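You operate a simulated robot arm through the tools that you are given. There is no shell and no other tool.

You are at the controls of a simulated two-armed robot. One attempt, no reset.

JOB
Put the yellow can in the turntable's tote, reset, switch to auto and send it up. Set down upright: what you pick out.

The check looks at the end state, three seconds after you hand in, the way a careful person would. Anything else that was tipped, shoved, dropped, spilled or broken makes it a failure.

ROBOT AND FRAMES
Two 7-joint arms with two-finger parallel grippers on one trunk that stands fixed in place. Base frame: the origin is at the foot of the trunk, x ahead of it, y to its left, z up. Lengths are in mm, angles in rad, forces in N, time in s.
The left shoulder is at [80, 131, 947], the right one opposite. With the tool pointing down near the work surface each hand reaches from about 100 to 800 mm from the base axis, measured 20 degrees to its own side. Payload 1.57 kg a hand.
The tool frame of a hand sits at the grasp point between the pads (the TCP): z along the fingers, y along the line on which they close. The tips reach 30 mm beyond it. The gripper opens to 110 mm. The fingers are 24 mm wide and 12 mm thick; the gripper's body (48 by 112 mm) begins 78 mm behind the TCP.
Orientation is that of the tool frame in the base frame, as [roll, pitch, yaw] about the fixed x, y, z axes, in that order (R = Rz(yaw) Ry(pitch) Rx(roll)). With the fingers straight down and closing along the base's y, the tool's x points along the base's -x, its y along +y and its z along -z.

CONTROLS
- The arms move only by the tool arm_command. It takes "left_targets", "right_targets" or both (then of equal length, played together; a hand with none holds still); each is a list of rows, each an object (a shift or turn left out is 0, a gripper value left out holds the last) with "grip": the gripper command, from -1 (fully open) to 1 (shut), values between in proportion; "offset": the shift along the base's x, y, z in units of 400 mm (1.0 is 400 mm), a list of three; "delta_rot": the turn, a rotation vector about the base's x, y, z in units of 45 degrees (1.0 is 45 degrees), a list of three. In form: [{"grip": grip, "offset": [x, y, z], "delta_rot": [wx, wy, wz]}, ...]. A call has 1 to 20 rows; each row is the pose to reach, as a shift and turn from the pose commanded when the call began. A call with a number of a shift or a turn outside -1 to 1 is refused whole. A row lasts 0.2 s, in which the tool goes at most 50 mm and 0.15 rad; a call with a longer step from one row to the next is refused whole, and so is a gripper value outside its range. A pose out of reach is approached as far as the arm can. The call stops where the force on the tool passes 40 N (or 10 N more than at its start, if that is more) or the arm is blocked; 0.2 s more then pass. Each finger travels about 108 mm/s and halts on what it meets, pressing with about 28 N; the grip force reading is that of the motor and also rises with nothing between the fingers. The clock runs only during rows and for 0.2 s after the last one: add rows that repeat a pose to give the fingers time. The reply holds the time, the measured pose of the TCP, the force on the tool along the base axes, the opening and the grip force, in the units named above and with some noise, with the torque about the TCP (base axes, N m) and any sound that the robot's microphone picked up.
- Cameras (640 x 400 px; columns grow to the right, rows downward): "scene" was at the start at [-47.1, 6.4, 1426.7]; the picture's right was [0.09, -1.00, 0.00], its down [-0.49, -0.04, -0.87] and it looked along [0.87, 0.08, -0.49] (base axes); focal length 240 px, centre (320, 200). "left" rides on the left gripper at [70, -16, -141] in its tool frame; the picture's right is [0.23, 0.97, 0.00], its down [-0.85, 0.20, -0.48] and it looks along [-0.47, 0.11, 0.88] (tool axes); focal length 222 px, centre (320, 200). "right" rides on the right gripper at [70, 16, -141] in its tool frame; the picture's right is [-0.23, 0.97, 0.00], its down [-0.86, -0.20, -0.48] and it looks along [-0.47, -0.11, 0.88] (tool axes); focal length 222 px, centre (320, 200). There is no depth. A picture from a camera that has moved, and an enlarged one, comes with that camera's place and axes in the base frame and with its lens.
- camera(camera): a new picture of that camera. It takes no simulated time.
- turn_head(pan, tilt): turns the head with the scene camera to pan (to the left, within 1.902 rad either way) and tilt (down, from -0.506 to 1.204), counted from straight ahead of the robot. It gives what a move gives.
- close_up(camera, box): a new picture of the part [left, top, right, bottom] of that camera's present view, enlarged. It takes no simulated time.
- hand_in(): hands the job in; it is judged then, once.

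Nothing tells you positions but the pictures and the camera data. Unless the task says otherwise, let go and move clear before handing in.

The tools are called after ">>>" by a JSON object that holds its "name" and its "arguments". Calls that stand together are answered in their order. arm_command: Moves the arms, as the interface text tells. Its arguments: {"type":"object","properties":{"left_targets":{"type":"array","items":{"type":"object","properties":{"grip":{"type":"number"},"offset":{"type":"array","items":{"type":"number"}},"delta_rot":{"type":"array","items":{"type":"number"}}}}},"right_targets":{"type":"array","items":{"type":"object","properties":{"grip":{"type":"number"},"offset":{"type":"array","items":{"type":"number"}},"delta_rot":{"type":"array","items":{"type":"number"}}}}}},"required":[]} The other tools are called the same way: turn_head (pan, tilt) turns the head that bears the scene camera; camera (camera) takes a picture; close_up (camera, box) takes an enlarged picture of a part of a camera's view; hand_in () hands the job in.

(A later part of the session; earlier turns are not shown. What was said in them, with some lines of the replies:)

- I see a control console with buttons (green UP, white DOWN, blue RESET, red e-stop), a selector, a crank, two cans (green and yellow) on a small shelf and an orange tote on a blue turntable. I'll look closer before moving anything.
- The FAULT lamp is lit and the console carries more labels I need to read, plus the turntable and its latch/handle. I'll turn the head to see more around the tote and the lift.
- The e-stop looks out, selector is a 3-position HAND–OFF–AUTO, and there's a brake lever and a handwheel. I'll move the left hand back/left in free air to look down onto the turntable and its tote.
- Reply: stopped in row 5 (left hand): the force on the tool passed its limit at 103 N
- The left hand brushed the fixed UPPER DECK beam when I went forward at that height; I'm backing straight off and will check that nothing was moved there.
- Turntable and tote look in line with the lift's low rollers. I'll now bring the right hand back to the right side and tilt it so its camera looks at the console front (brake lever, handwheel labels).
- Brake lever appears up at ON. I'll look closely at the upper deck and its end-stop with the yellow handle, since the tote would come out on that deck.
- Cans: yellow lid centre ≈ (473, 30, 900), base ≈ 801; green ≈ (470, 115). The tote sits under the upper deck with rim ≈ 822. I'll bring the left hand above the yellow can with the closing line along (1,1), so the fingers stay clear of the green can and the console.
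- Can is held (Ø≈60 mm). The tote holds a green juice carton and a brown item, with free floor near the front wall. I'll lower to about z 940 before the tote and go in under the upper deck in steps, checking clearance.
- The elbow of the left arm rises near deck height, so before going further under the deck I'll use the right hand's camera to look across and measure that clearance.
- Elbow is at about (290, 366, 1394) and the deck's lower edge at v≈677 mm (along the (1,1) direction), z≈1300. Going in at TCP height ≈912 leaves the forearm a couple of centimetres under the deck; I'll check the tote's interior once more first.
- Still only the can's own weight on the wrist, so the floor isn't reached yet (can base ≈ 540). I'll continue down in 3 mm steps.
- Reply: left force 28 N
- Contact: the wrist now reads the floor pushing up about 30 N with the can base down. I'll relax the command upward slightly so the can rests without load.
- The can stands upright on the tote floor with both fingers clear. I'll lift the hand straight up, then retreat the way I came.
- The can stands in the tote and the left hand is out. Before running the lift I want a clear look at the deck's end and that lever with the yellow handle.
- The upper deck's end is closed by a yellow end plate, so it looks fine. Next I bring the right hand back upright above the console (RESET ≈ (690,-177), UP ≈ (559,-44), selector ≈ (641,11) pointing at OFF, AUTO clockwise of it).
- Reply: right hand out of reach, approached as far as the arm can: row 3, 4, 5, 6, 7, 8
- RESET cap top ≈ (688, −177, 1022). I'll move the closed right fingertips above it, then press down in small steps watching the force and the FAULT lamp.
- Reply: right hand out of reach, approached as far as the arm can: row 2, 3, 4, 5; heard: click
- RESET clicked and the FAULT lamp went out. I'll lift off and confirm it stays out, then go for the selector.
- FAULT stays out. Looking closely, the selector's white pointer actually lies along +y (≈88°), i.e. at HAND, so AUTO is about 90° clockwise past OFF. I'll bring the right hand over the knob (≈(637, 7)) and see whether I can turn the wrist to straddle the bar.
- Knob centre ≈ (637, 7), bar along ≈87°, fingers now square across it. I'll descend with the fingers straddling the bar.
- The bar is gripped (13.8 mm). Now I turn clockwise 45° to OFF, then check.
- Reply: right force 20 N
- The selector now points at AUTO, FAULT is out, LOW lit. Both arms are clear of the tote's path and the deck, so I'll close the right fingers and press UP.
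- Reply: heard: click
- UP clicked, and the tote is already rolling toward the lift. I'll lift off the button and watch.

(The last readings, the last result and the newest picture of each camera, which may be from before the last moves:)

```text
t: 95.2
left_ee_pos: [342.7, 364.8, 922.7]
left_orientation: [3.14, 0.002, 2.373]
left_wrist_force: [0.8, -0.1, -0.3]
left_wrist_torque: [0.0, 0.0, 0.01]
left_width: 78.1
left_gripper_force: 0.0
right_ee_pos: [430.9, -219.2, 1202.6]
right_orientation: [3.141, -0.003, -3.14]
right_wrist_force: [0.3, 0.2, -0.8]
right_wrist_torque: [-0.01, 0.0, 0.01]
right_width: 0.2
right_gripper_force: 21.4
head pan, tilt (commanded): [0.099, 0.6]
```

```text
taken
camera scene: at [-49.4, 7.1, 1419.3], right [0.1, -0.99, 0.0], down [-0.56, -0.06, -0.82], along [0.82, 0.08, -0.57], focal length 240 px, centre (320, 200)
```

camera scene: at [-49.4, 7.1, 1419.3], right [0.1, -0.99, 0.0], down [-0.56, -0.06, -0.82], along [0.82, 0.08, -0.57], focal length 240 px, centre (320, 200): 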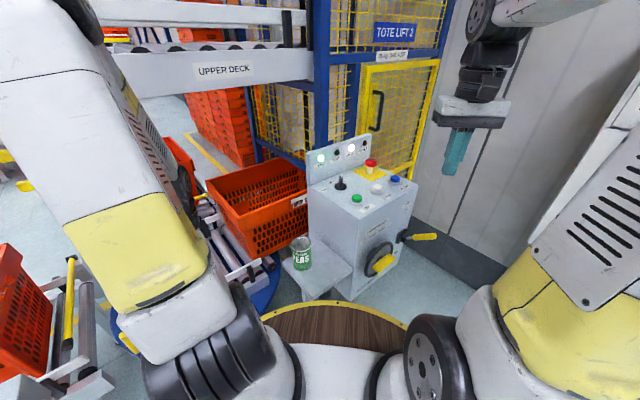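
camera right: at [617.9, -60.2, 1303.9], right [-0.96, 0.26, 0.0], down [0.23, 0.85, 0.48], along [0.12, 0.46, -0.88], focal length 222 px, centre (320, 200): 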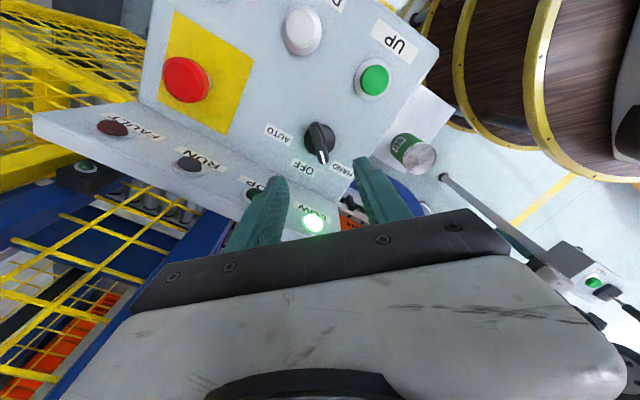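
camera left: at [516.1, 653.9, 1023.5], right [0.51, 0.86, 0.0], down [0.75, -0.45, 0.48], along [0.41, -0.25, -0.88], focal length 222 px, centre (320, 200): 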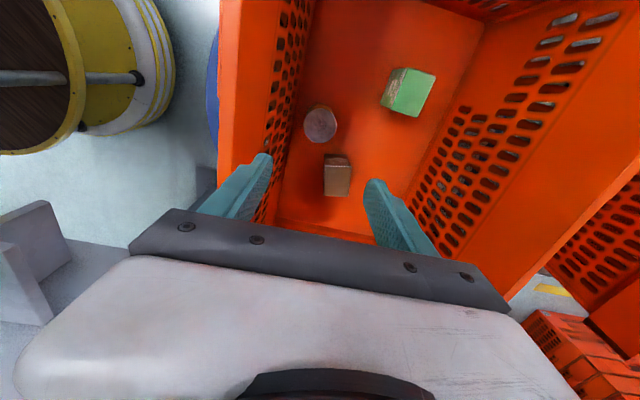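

>>> {"name": "arm_command", "arguments": {"right_targets": [{"offset": [0, 0, 0]}, {"offset": [0, 0, 0]}, {"offset": [0, 0, 0]}, {"offset": [0, 0, 0]}, {"offset": [0, 0, 0]}, {"offset": [0, 0, 0]}, {"offset": [0, 0, 0]}, {"offset": [0, 0, 0]}, {"offset": [0, 0, 0]}, {"offset": [0, 0, 0]}]}}

>>> {"name": "turn_head", "arguments": {"pan": 0.3, "tilt": 0.4}}

>>> {"name": "camera", "arguments": {"camera": "scene"}}

>>> {"name": "camera", "arguments": {"camera": "left"}}

```text
t: 97.4
left_ee_pos: [343.4, 365.3, 922.8]
left_orientation: [3.141, -0.001, 2.372]
left_wrist_force: [-0.5, -0.3, -0.8]
left_wrist_torque: [-0.01, -0.01, 0.03]
left_width: 78.0
left_gripper_force: 0.0
right_ee_pos: [431.2, -219.2, 1202.8]
right_orientation: [3.139, 0.0, 3.141]
right_wrist_force: [0.4, -0.2, 1.0]
right_wrist_torque: [-0.01, -0.01, -0.01]
right_width: 0.1
right_gripper_force: 21.3
head pan, tilt (commanded): [0.099, 0.6]
```

```text
t: 98.1
left_ee_pos: [343.0, 363.9, 922.9]
left_orientation: [-3.141, 0.001, 2.372]
left_wrist_force: [0.8, -0.8, 0.1]
left_wrist_torque: [-0.01, 0.01, -0.03]
left_width: 78.2
left_gripper_force: 0.1
right_ee_pos: [431.4, -217.9, 1202.6]
right_orientation: [3.138, 0.0, -3.141]
right_wrist_force: [1.0, 0.2, 0.7]
right_wrist_torque: [0.02, 0.01, 0.02]
right_width: 0.0
right_gripper_force: 20.8
head pan, tilt (commanded): [0.3, 0.4]
```

```text
taken
camera scene: at [-48.8, 25.7, 1437.5], right [0.3, -0.96, 0.0], down [-0.37, -0.12, -0.92], along [0.88, 0.27, -0.39], focal length 240 px, centre (320, 200)
```

scene: 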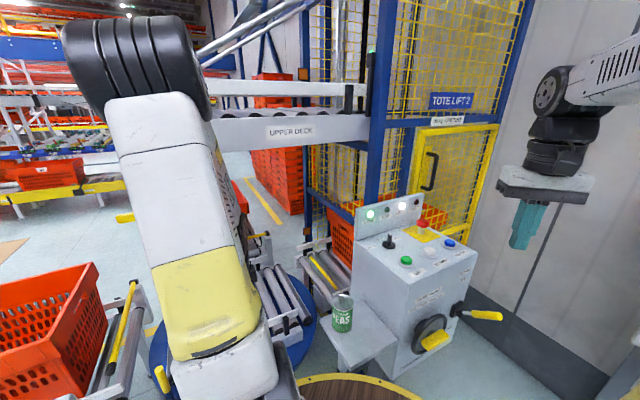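

```text
taken
camera left: at [279.7, 401.5, 1064.6], right [0.51, 0.86, 0.0], down [0.75, -0.45, 0.48], along [0.41, -0.25, -0.88], focal length 222 px, centre (320, 200)
```

left: 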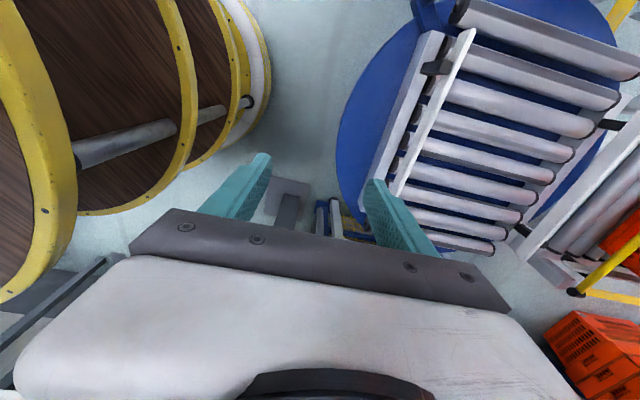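

The tote is in the lift cage and RUN is lit. I'll keep waiting and watching it rise.

>>> {"name": "arm_command", "arguments": {"right_targets": [{"offset": [0, 0, 0]}, {"offset": [0, 0, 0]}, {"offset": [0, 0, 0]}, {"offset": [0, 0, 0]}, {"offset": [0, 0, 0]}, {"offset": [0, 0, 0]}, {"offset": [0, 0, 0]}, {"offset": [0, 0, 0]}, {"offset": [0, 0, 0]}, {"offset": [0, 0, 0]}, {"offset": [0, 0, 0]}, {"offset": [0, 0, 0]}, {"offset": [0, 0, 0]}, {"offset": [0, 0, 0]}]}}

>>> {"name": "camera", "arguments": {"camera": "scene"}}

>>> {"name": "close_up", "arguments": {"camera": "scene", "box": [300, 60, 500, 260]}}

```text
t: 101.1
left_ee_pos: [342.5, 365.7, 922.7]
left_orientation: [-3.14, 0.0, 2.373]
left_wrist_force: [-0.1, 0.2, 0.1]
left_wrist_torque: [0.02, 0.02, -0.02]
left_width: 78.1
left_gripper_force: 0.0
right_ee_pos: [432.5, -219.9, 1203.2]
right_orientation: [3.14, 0.0, -3.141]
right_wrist_force: [-0.2, -0.2, -0.2]
right_wrist_torque: [0.0, 0.0, 0.02]
right_width: 0.0
right_gripper_force: 21.4
head pan, tilt (commanded): [0.3, 0.4]
```

```text
taken
camera scene: at [-48.8, 25.7, 1437.6], right [0.3, -0.96, 0.0], down [-0.37, -0.12, -0.92], along [0.88, 0.27, -0.39], focal length 240 px, centre (320, 200)
```

scene: 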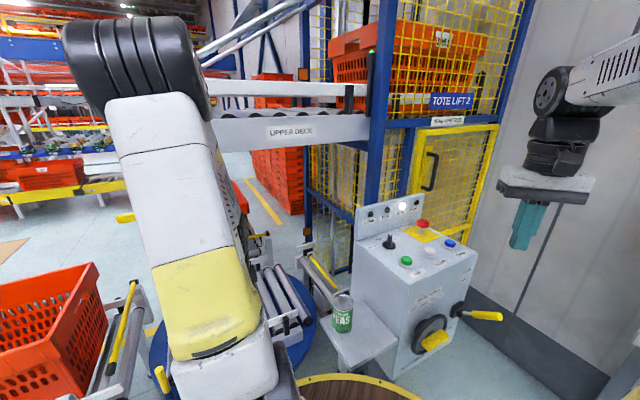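

```text
2.00 times, centred on (400, 160) of scene
camera zoom: at [-48.8, 25.7, 1437.6], right [0.3, -0.96, 0.0], down [-0.37, -0.12, -0.92], along [0.88, 0.27, -0.39], focal length 479 px, centre (160, 280)
```

zoom: 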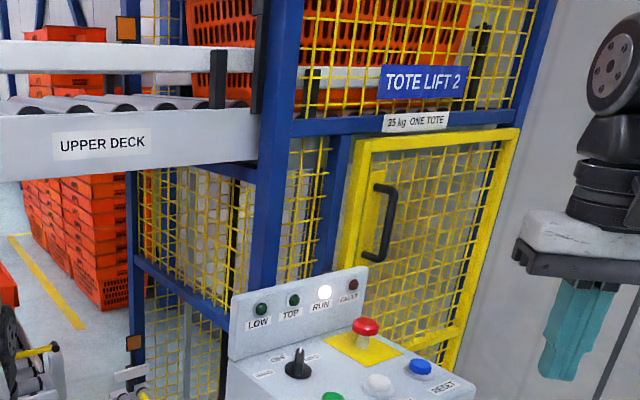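

The tote is up at deck level with RUN still lit. I'll wait until it has run out and the TOP lamp shows.

>>> {"name": "arm_command", "arguments": {"right_targets": [{"offset": [0, 0, 0]}, {"offset": [0, 0, 0]}, {"offset": [0, 0, 0]}, {"offset": [0, 0, 0]}, {"offset": [0, 0, 0]}, {"offset": [0, 0, 0]}, {"offset": [0, 0, 0]}, {"offset": [0, 0, 0]}, {"offset": [0, 0, 0]}, {"offset": [0, 0, 0]}]}}

>>> {"name": "camera", "arguments": {"camera": "scene"}}

>>> {"name": "close_up", "arguments": {"camera": "scene", "box": [340, 180, 440, 260]}}

```text
t: 103.3
left_ee_pos: [342.1, 366.1, 922.4]
left_orientation: [-3.14, -0.001, 2.372]
left_wrist_force: [1.0, -0.2, 0.5]
left_wrist_torque: [-0.01, 0.01, -0.04]
left_width: 78.2
left_gripper_force: 0.1
right_ee_pos: [431.5, -218.7, 1203.2]
right_orientation: [3.14, 0.0, 3.141]
right_wrist_force: [-0.9, 0.3, 0.0]
right_wrist_torque: [-0.01, 0.03, 0.02]
right_width: 0.0
right_gripper_force: 21.3
head pan, tilt (commanded): [0.3, 0.4]
```

```text
taken
camera scene: at [-48.8, 25.7, 1437.6], right [0.3, -0.96, 0.0], down [-0.37, -0.12, -0.92], along [0.88, 0.27, -0.39], focal length 240 px, centre (320, 200)
```

scene: 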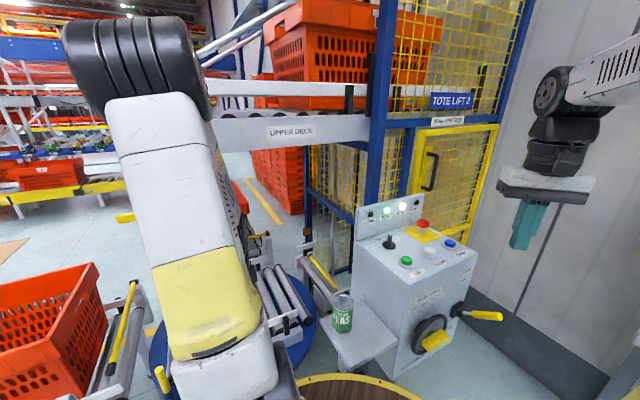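

```text
5.00 times, centred on (390, 220) of scene
camera zoom: at [-48.8, 25.7, 1437.6], right [0.3, -0.96, 0.0], down [-0.37, -0.12, -0.92], along [0.88, 0.27, -0.39], focal length 1198 px, centre (-30, 100)
```

zoom: 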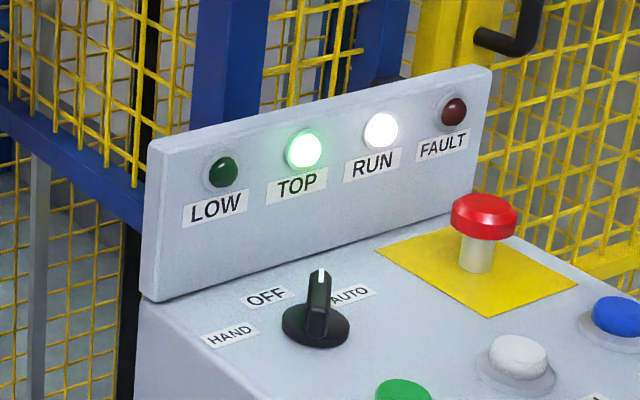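

>>> {"name": "arm_command", "arguments": {"right_targets": [{"offset": [0, 0, 0]}, {"offset": [0, 0, 0]}, {"offset": [0, 0, 0]}, {"offset": [0, 0, 0]}, {"offset": [0, 0, 0]}, {"offset": [0, 0, 0]}, {"offset": [0, 0, 0]}, {"offset": [0, 0, 0]}, {"offset": [0, 0, 0]}, {"offset": [0, 0, 0]}]}}

>>> {"name": "camera", "arguments": {"camera": "scene"}}

>>> {"name": "close_up", "arguments": {"camera": "scene", "box": [340, 180, 440, 260]}}

```text
t: 105.5
left_ee_pos: [341.9, 365.7, 923.2]
left_orientation: [3.142, -0.001, 2.372]
left_wrist_force: [-0.9, 0.0, 0.0]
left_wrist_torque: [-0.02, -0.01, 0.05]
left_width: 78.0
left_gripper_force: 0.0
right_ee_pos: [430.9, -218.8, 1201.9]
right_orientation: [3.14, 0.0, 3.142]
right_wrist_force: [0.0, -0.6, -0.1]
right_wrist_torque: [0.01, 0.03, 0.01]
right_width: 0.0
right_gripper_force: 21.6
head pan, tilt (commanded): [0.3, 0.4]
```

```text
taken
camera scene: at [-48.8, 25.7, 1437.6], right [0.3, -0.96, 0.0], down [-0.37, -0.12, -0.92], along [0.88, 0.27, -0.39], focal length 240 px, centre (320, 200)
```

scene: 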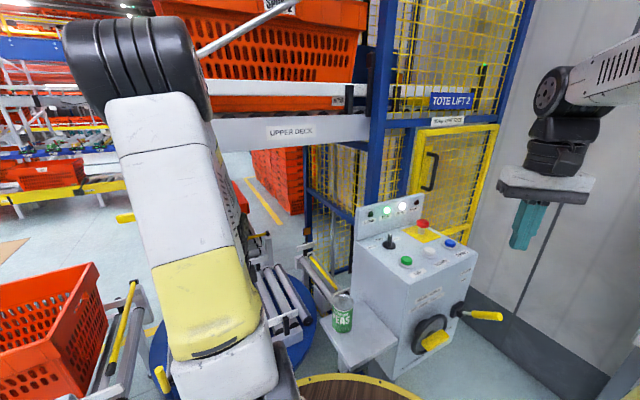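

```text
5.00 times, centred on (390, 220) of scene
camera zoom: at [-48.8, 25.7, 1437.6], right [0.3, -0.96, 0.0], down [-0.37, -0.12, -0.92], along [0.88, 0.27, -0.39], focal length 1198 px, centre (-30, 100)
```

zoom: 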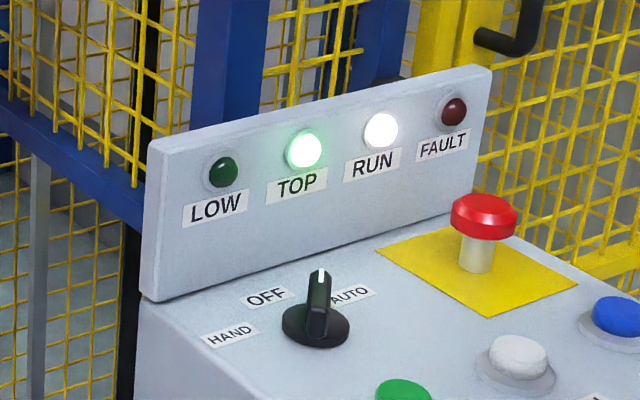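

>>> {"name": "arm_command", "arguments": {"right_targets": [{"offset": [0, 0, 0]}, {"offset": [0, 0, 0]}, {"offset": [0, 0, 0]}, {"offset": [0, 0, 0]}, {"offset": [0, 0, 0]}, {"offset": [0, 0, 0]}, {"offset": [0, 0, 0]}, {"offset": [0, 0, 0]}]}}

>>> {"name": "turn_head", "arguments": {"pan": 0.5, "tilt": 0.1}}

>>> {"name": "camera", "arguments": {"camera": "scene"}}

```text
t: 107.3
left_ee_pos: [342.9, 365.3, 923.1]
left_orientation: [3.14, -0.001, 2.373]
left_wrist_force: [0.3, 1.3, -0.7]
left_wrist_torque: [0.01, 0.0, 0.03]
left_width: 78.3
left_gripper_force: 0.1
right_ee_pos: [431.7, -218.3, 1202.8]
right_orientation: [3.141, -0.001, 3.139]
right_wrist_force: [-0.3, -0.1, -0.4]
right_wrist_torque: [-0.05, 0.0, 0.03]
right_width: 0.2
right_gripper_force: 21.0
head pan, tilt (commanded): [0.3, 0.4]
```

```text
t: 108.1
left_ee_pos: [342.5, 365.4, 923.4]
left_orientation: [-3.141, 0.0, 2.371]
left_wrist_force: [-0.3, 0.6, 0.0]
left_wrist_torque: [0.0, -0.01, -0.02]
left_width: 78.1
left_gripper_force: 0.1
right_ee_pos: [431.5, -219.8, 1202.5]
right_orientation: [3.139, -0.002, 3.141]
right_wrist_force: [0.2, 0.2, 0.9]
right_wrist_torque: [-0.02, 0.01, 0.01]
right_width: 0.0
right_gripper_force: 21.1
head pan, tilt (commanded): [0.499, 0.099]
```

```text
taken
camera scene: at [-56.5, 42.3, 1465.4], right [0.48, -0.88, 0.0], down [-0.09, -0.05, -0.99], along [0.87, 0.48, -0.1], focal length 240 px, centre (320, 200)
```

scene: 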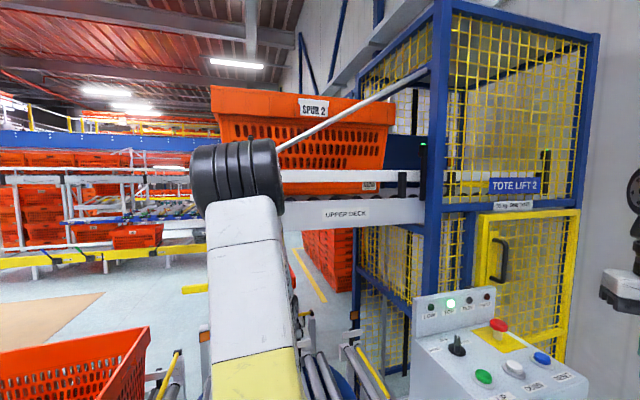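

>>> {"name": "close_up", "arguments": {"camera": "scene", "box": [400, 280, 520, 370]}}

>>> {"name": "close_up", "arguments": {"camera": "scene", "box": [190, 70, 440, 240]}}

>>> {"name": "arm_command", "arguments": {"right_targets": [{"offset": [0, 0, 0]}, {"offset": [0, 0, 0]}, {"offset": [0, 0, 0]}, {"offset": [0, 0, 0]}, {"offset": [0, 0, 0]}, {"offset": [0, 0, 0]}, {"offset": [0, 0, 0]}, {"offset": [0, 0, 0]}, {"offset": [0, 0, 0]}, {"offset": [0, 0, 0]}]}}

>>> {"name": "camera", "arguments": {"camera": "scene"}}

>>> {"name": "close_up", "arguments": {"camera": "scene", "box": [400, 280, 520, 370]}}

```text
4.44 times, centred on (460, 325) of scene
camera zoom: at [-56.5, 42.3, 1465.4], right [0.48, -0.88, 0.0], down [-0.09, -0.05, -0.99], along [0.87, 0.48, -0.1], focal length 1065 px, centre (-302, -356)
```

zoom: 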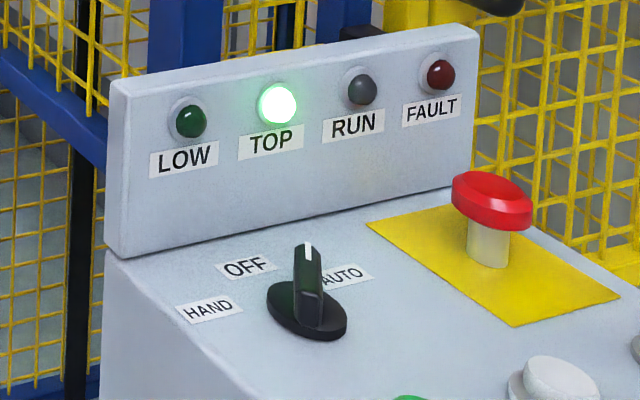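

```text
2.35 times, centred on (315, 155) of scene
camera zoom: at [-56.5, 42.3, 1465.4], right [0.48, -0.88, 0.0], down [-0.09, -0.05, -0.99], along [0.87, 0.48, -0.1], focal length 564 px, centre (332, 306)
```

zoom: 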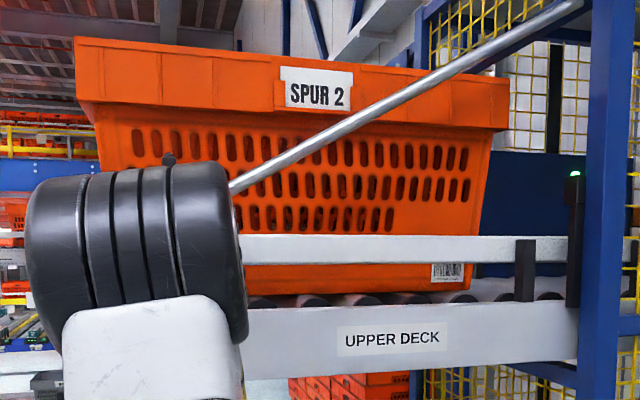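

```text
t: 110.3
left_ee_pos: [342.2, 364.7, 924.0]
left_orientation: [3.141, 0.0, 2.372]
left_wrist_force: [0.4, -0.4, 0.0]
left_wrist_torque: [0.02, -0.01, 0.0]
left_width: 78.1
left_gripper_force: 0.1
right_ee_pos: [431.3, -218.5, 1203.6]
right_orientation: [3.141, 0.0, 3.139]
right_wrist_force: [0.4, 1.0, -0.7]
right_wrist_torque: [0.0, 0.0, 0.03]
right_width: 0.0
right_gripper_force: 20.8
head pan, tilt (commanded): [0.499, 0.099]
```

```text
taken
camera scene: at [-56.5, 42.4, 1465.5], right [0.48, -0.88, 0.0], down [-0.09, -0.05, -0.99], along [0.87, 0.48, -0.1], focal length 240 px, centre (320, 200)
```

scene: 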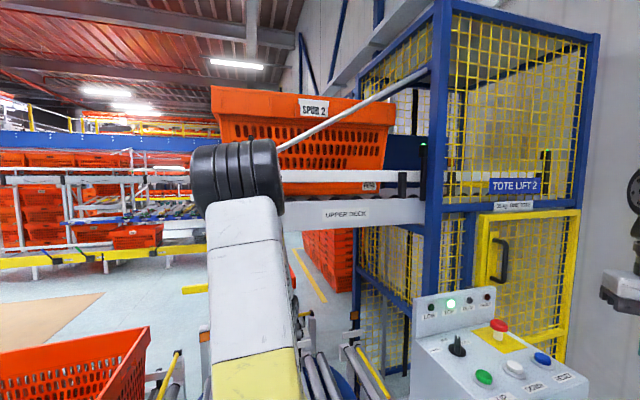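

```text
4.44 times, centred on (460, 325) of scene
camera zoom: at [-56.5, 42.4, 1465.5], right [0.48, -0.88, 0.0], down [-0.09, -0.05, -0.99], along [0.87, 0.48, -0.1], focal length 1065 px, centre (-302, -356)
```

zoom: 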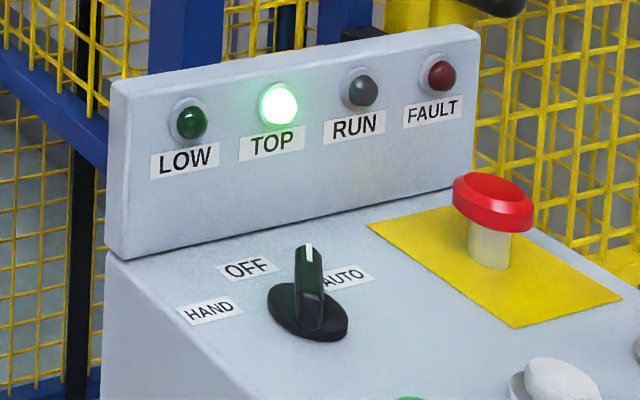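

>>> {"name": "close_up", "arguments": {"camera": "scene", "box": [270, 120, 390, 195]}}

>>> {"name": "turn_head", "arguments": {"pan": 0.1, "tilt": 0.6}}

>>> {"name": "camera", "arguments": {"camera": "scene"}}

```text
5.33 times, centred on (330, 158) of scene
camera zoom: at [-56.5, 42.4, 1465.5], right [0.48, -0.88, 0.0], down [-0.09, -0.05, -0.99], along [0.87, 0.48, -0.1], focal length 1278 px, centre (267, 427)
```

zoom: 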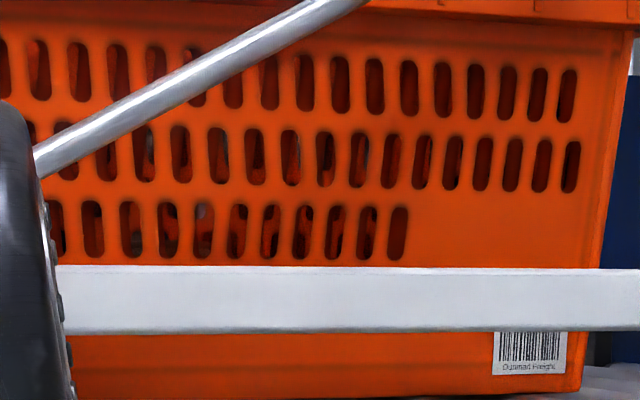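

```text
t: 111.2
left_ee_pos: [342.4, 363.9, 922.9]
left_orientation: [-3.141, -0.001, 2.372]
left_wrist_force: [0.2, -0.4, -0.7]
left_wrist_torque: [0.02, -0.02, 0.03]
left_width: 78.1
left_gripper_force: 0.2
right_ee_pos: [431.5, -218.8, 1201.7]
right_orientation: [3.139, 0.001, -3.14]
right_wrist_force: [0.2, 0.2, 0.1]
right_wrist_torque: [0.03, 0.03, 0.03]
right_width: 0.0
right_gripper_force: 21.2
head pan, tilt (commanded): [0.099, 0.6]
```

```text
taken
camera scene: at [-49.3, 7.1, 1419.4], right [0.1, -0.99, 0.0], down [-0.56, -0.06, -0.83], along [0.82, 0.08, -0.56], focal length 240 px, centre (320, 200)
```

scene: 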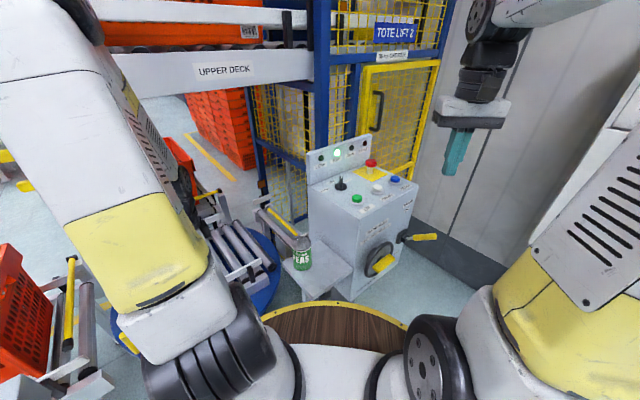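

The tote with the yellow can is at rest on the upper deck. TOP is lit, RUN and FAULT are out, and the selector is on AUTO. The green can is still standing on its shelf and both hands are empty and clear, so I'm handing in.

>>> {"name": "hand_in", "arguments": {}}

```text
The job is handed in.
```

I put the yellow can in the turntable's tote, reset the lift, switched it to AUTO and sent the tote up. The job is handed in, with no verdict back yet.

- **Can:** it was standing upright on the tote floor, clear of the juice carton and the brown box, when I let go. I couldn't see into the tote once it was on the upper deck, so I haven't confirmed it stayed upright on the way.
- **Lift:** RESET cleared the FAULT lamp, and the selector went from HAND through OFF to AUTO. After I pressed UP, the tote rolled in, rose and stopped on the upper deck. At the end TOP was lit and RUN and FAULT were out.
- **Contact:** early on, the left hand ran into the fixed upper-deck beam at about 103 N while I was moving it for a better view. I backed off straight away and saw nothing moved or damaged.
- **At hand-in:** the green can was still standing on its shelf, and both hands were empty and clear.
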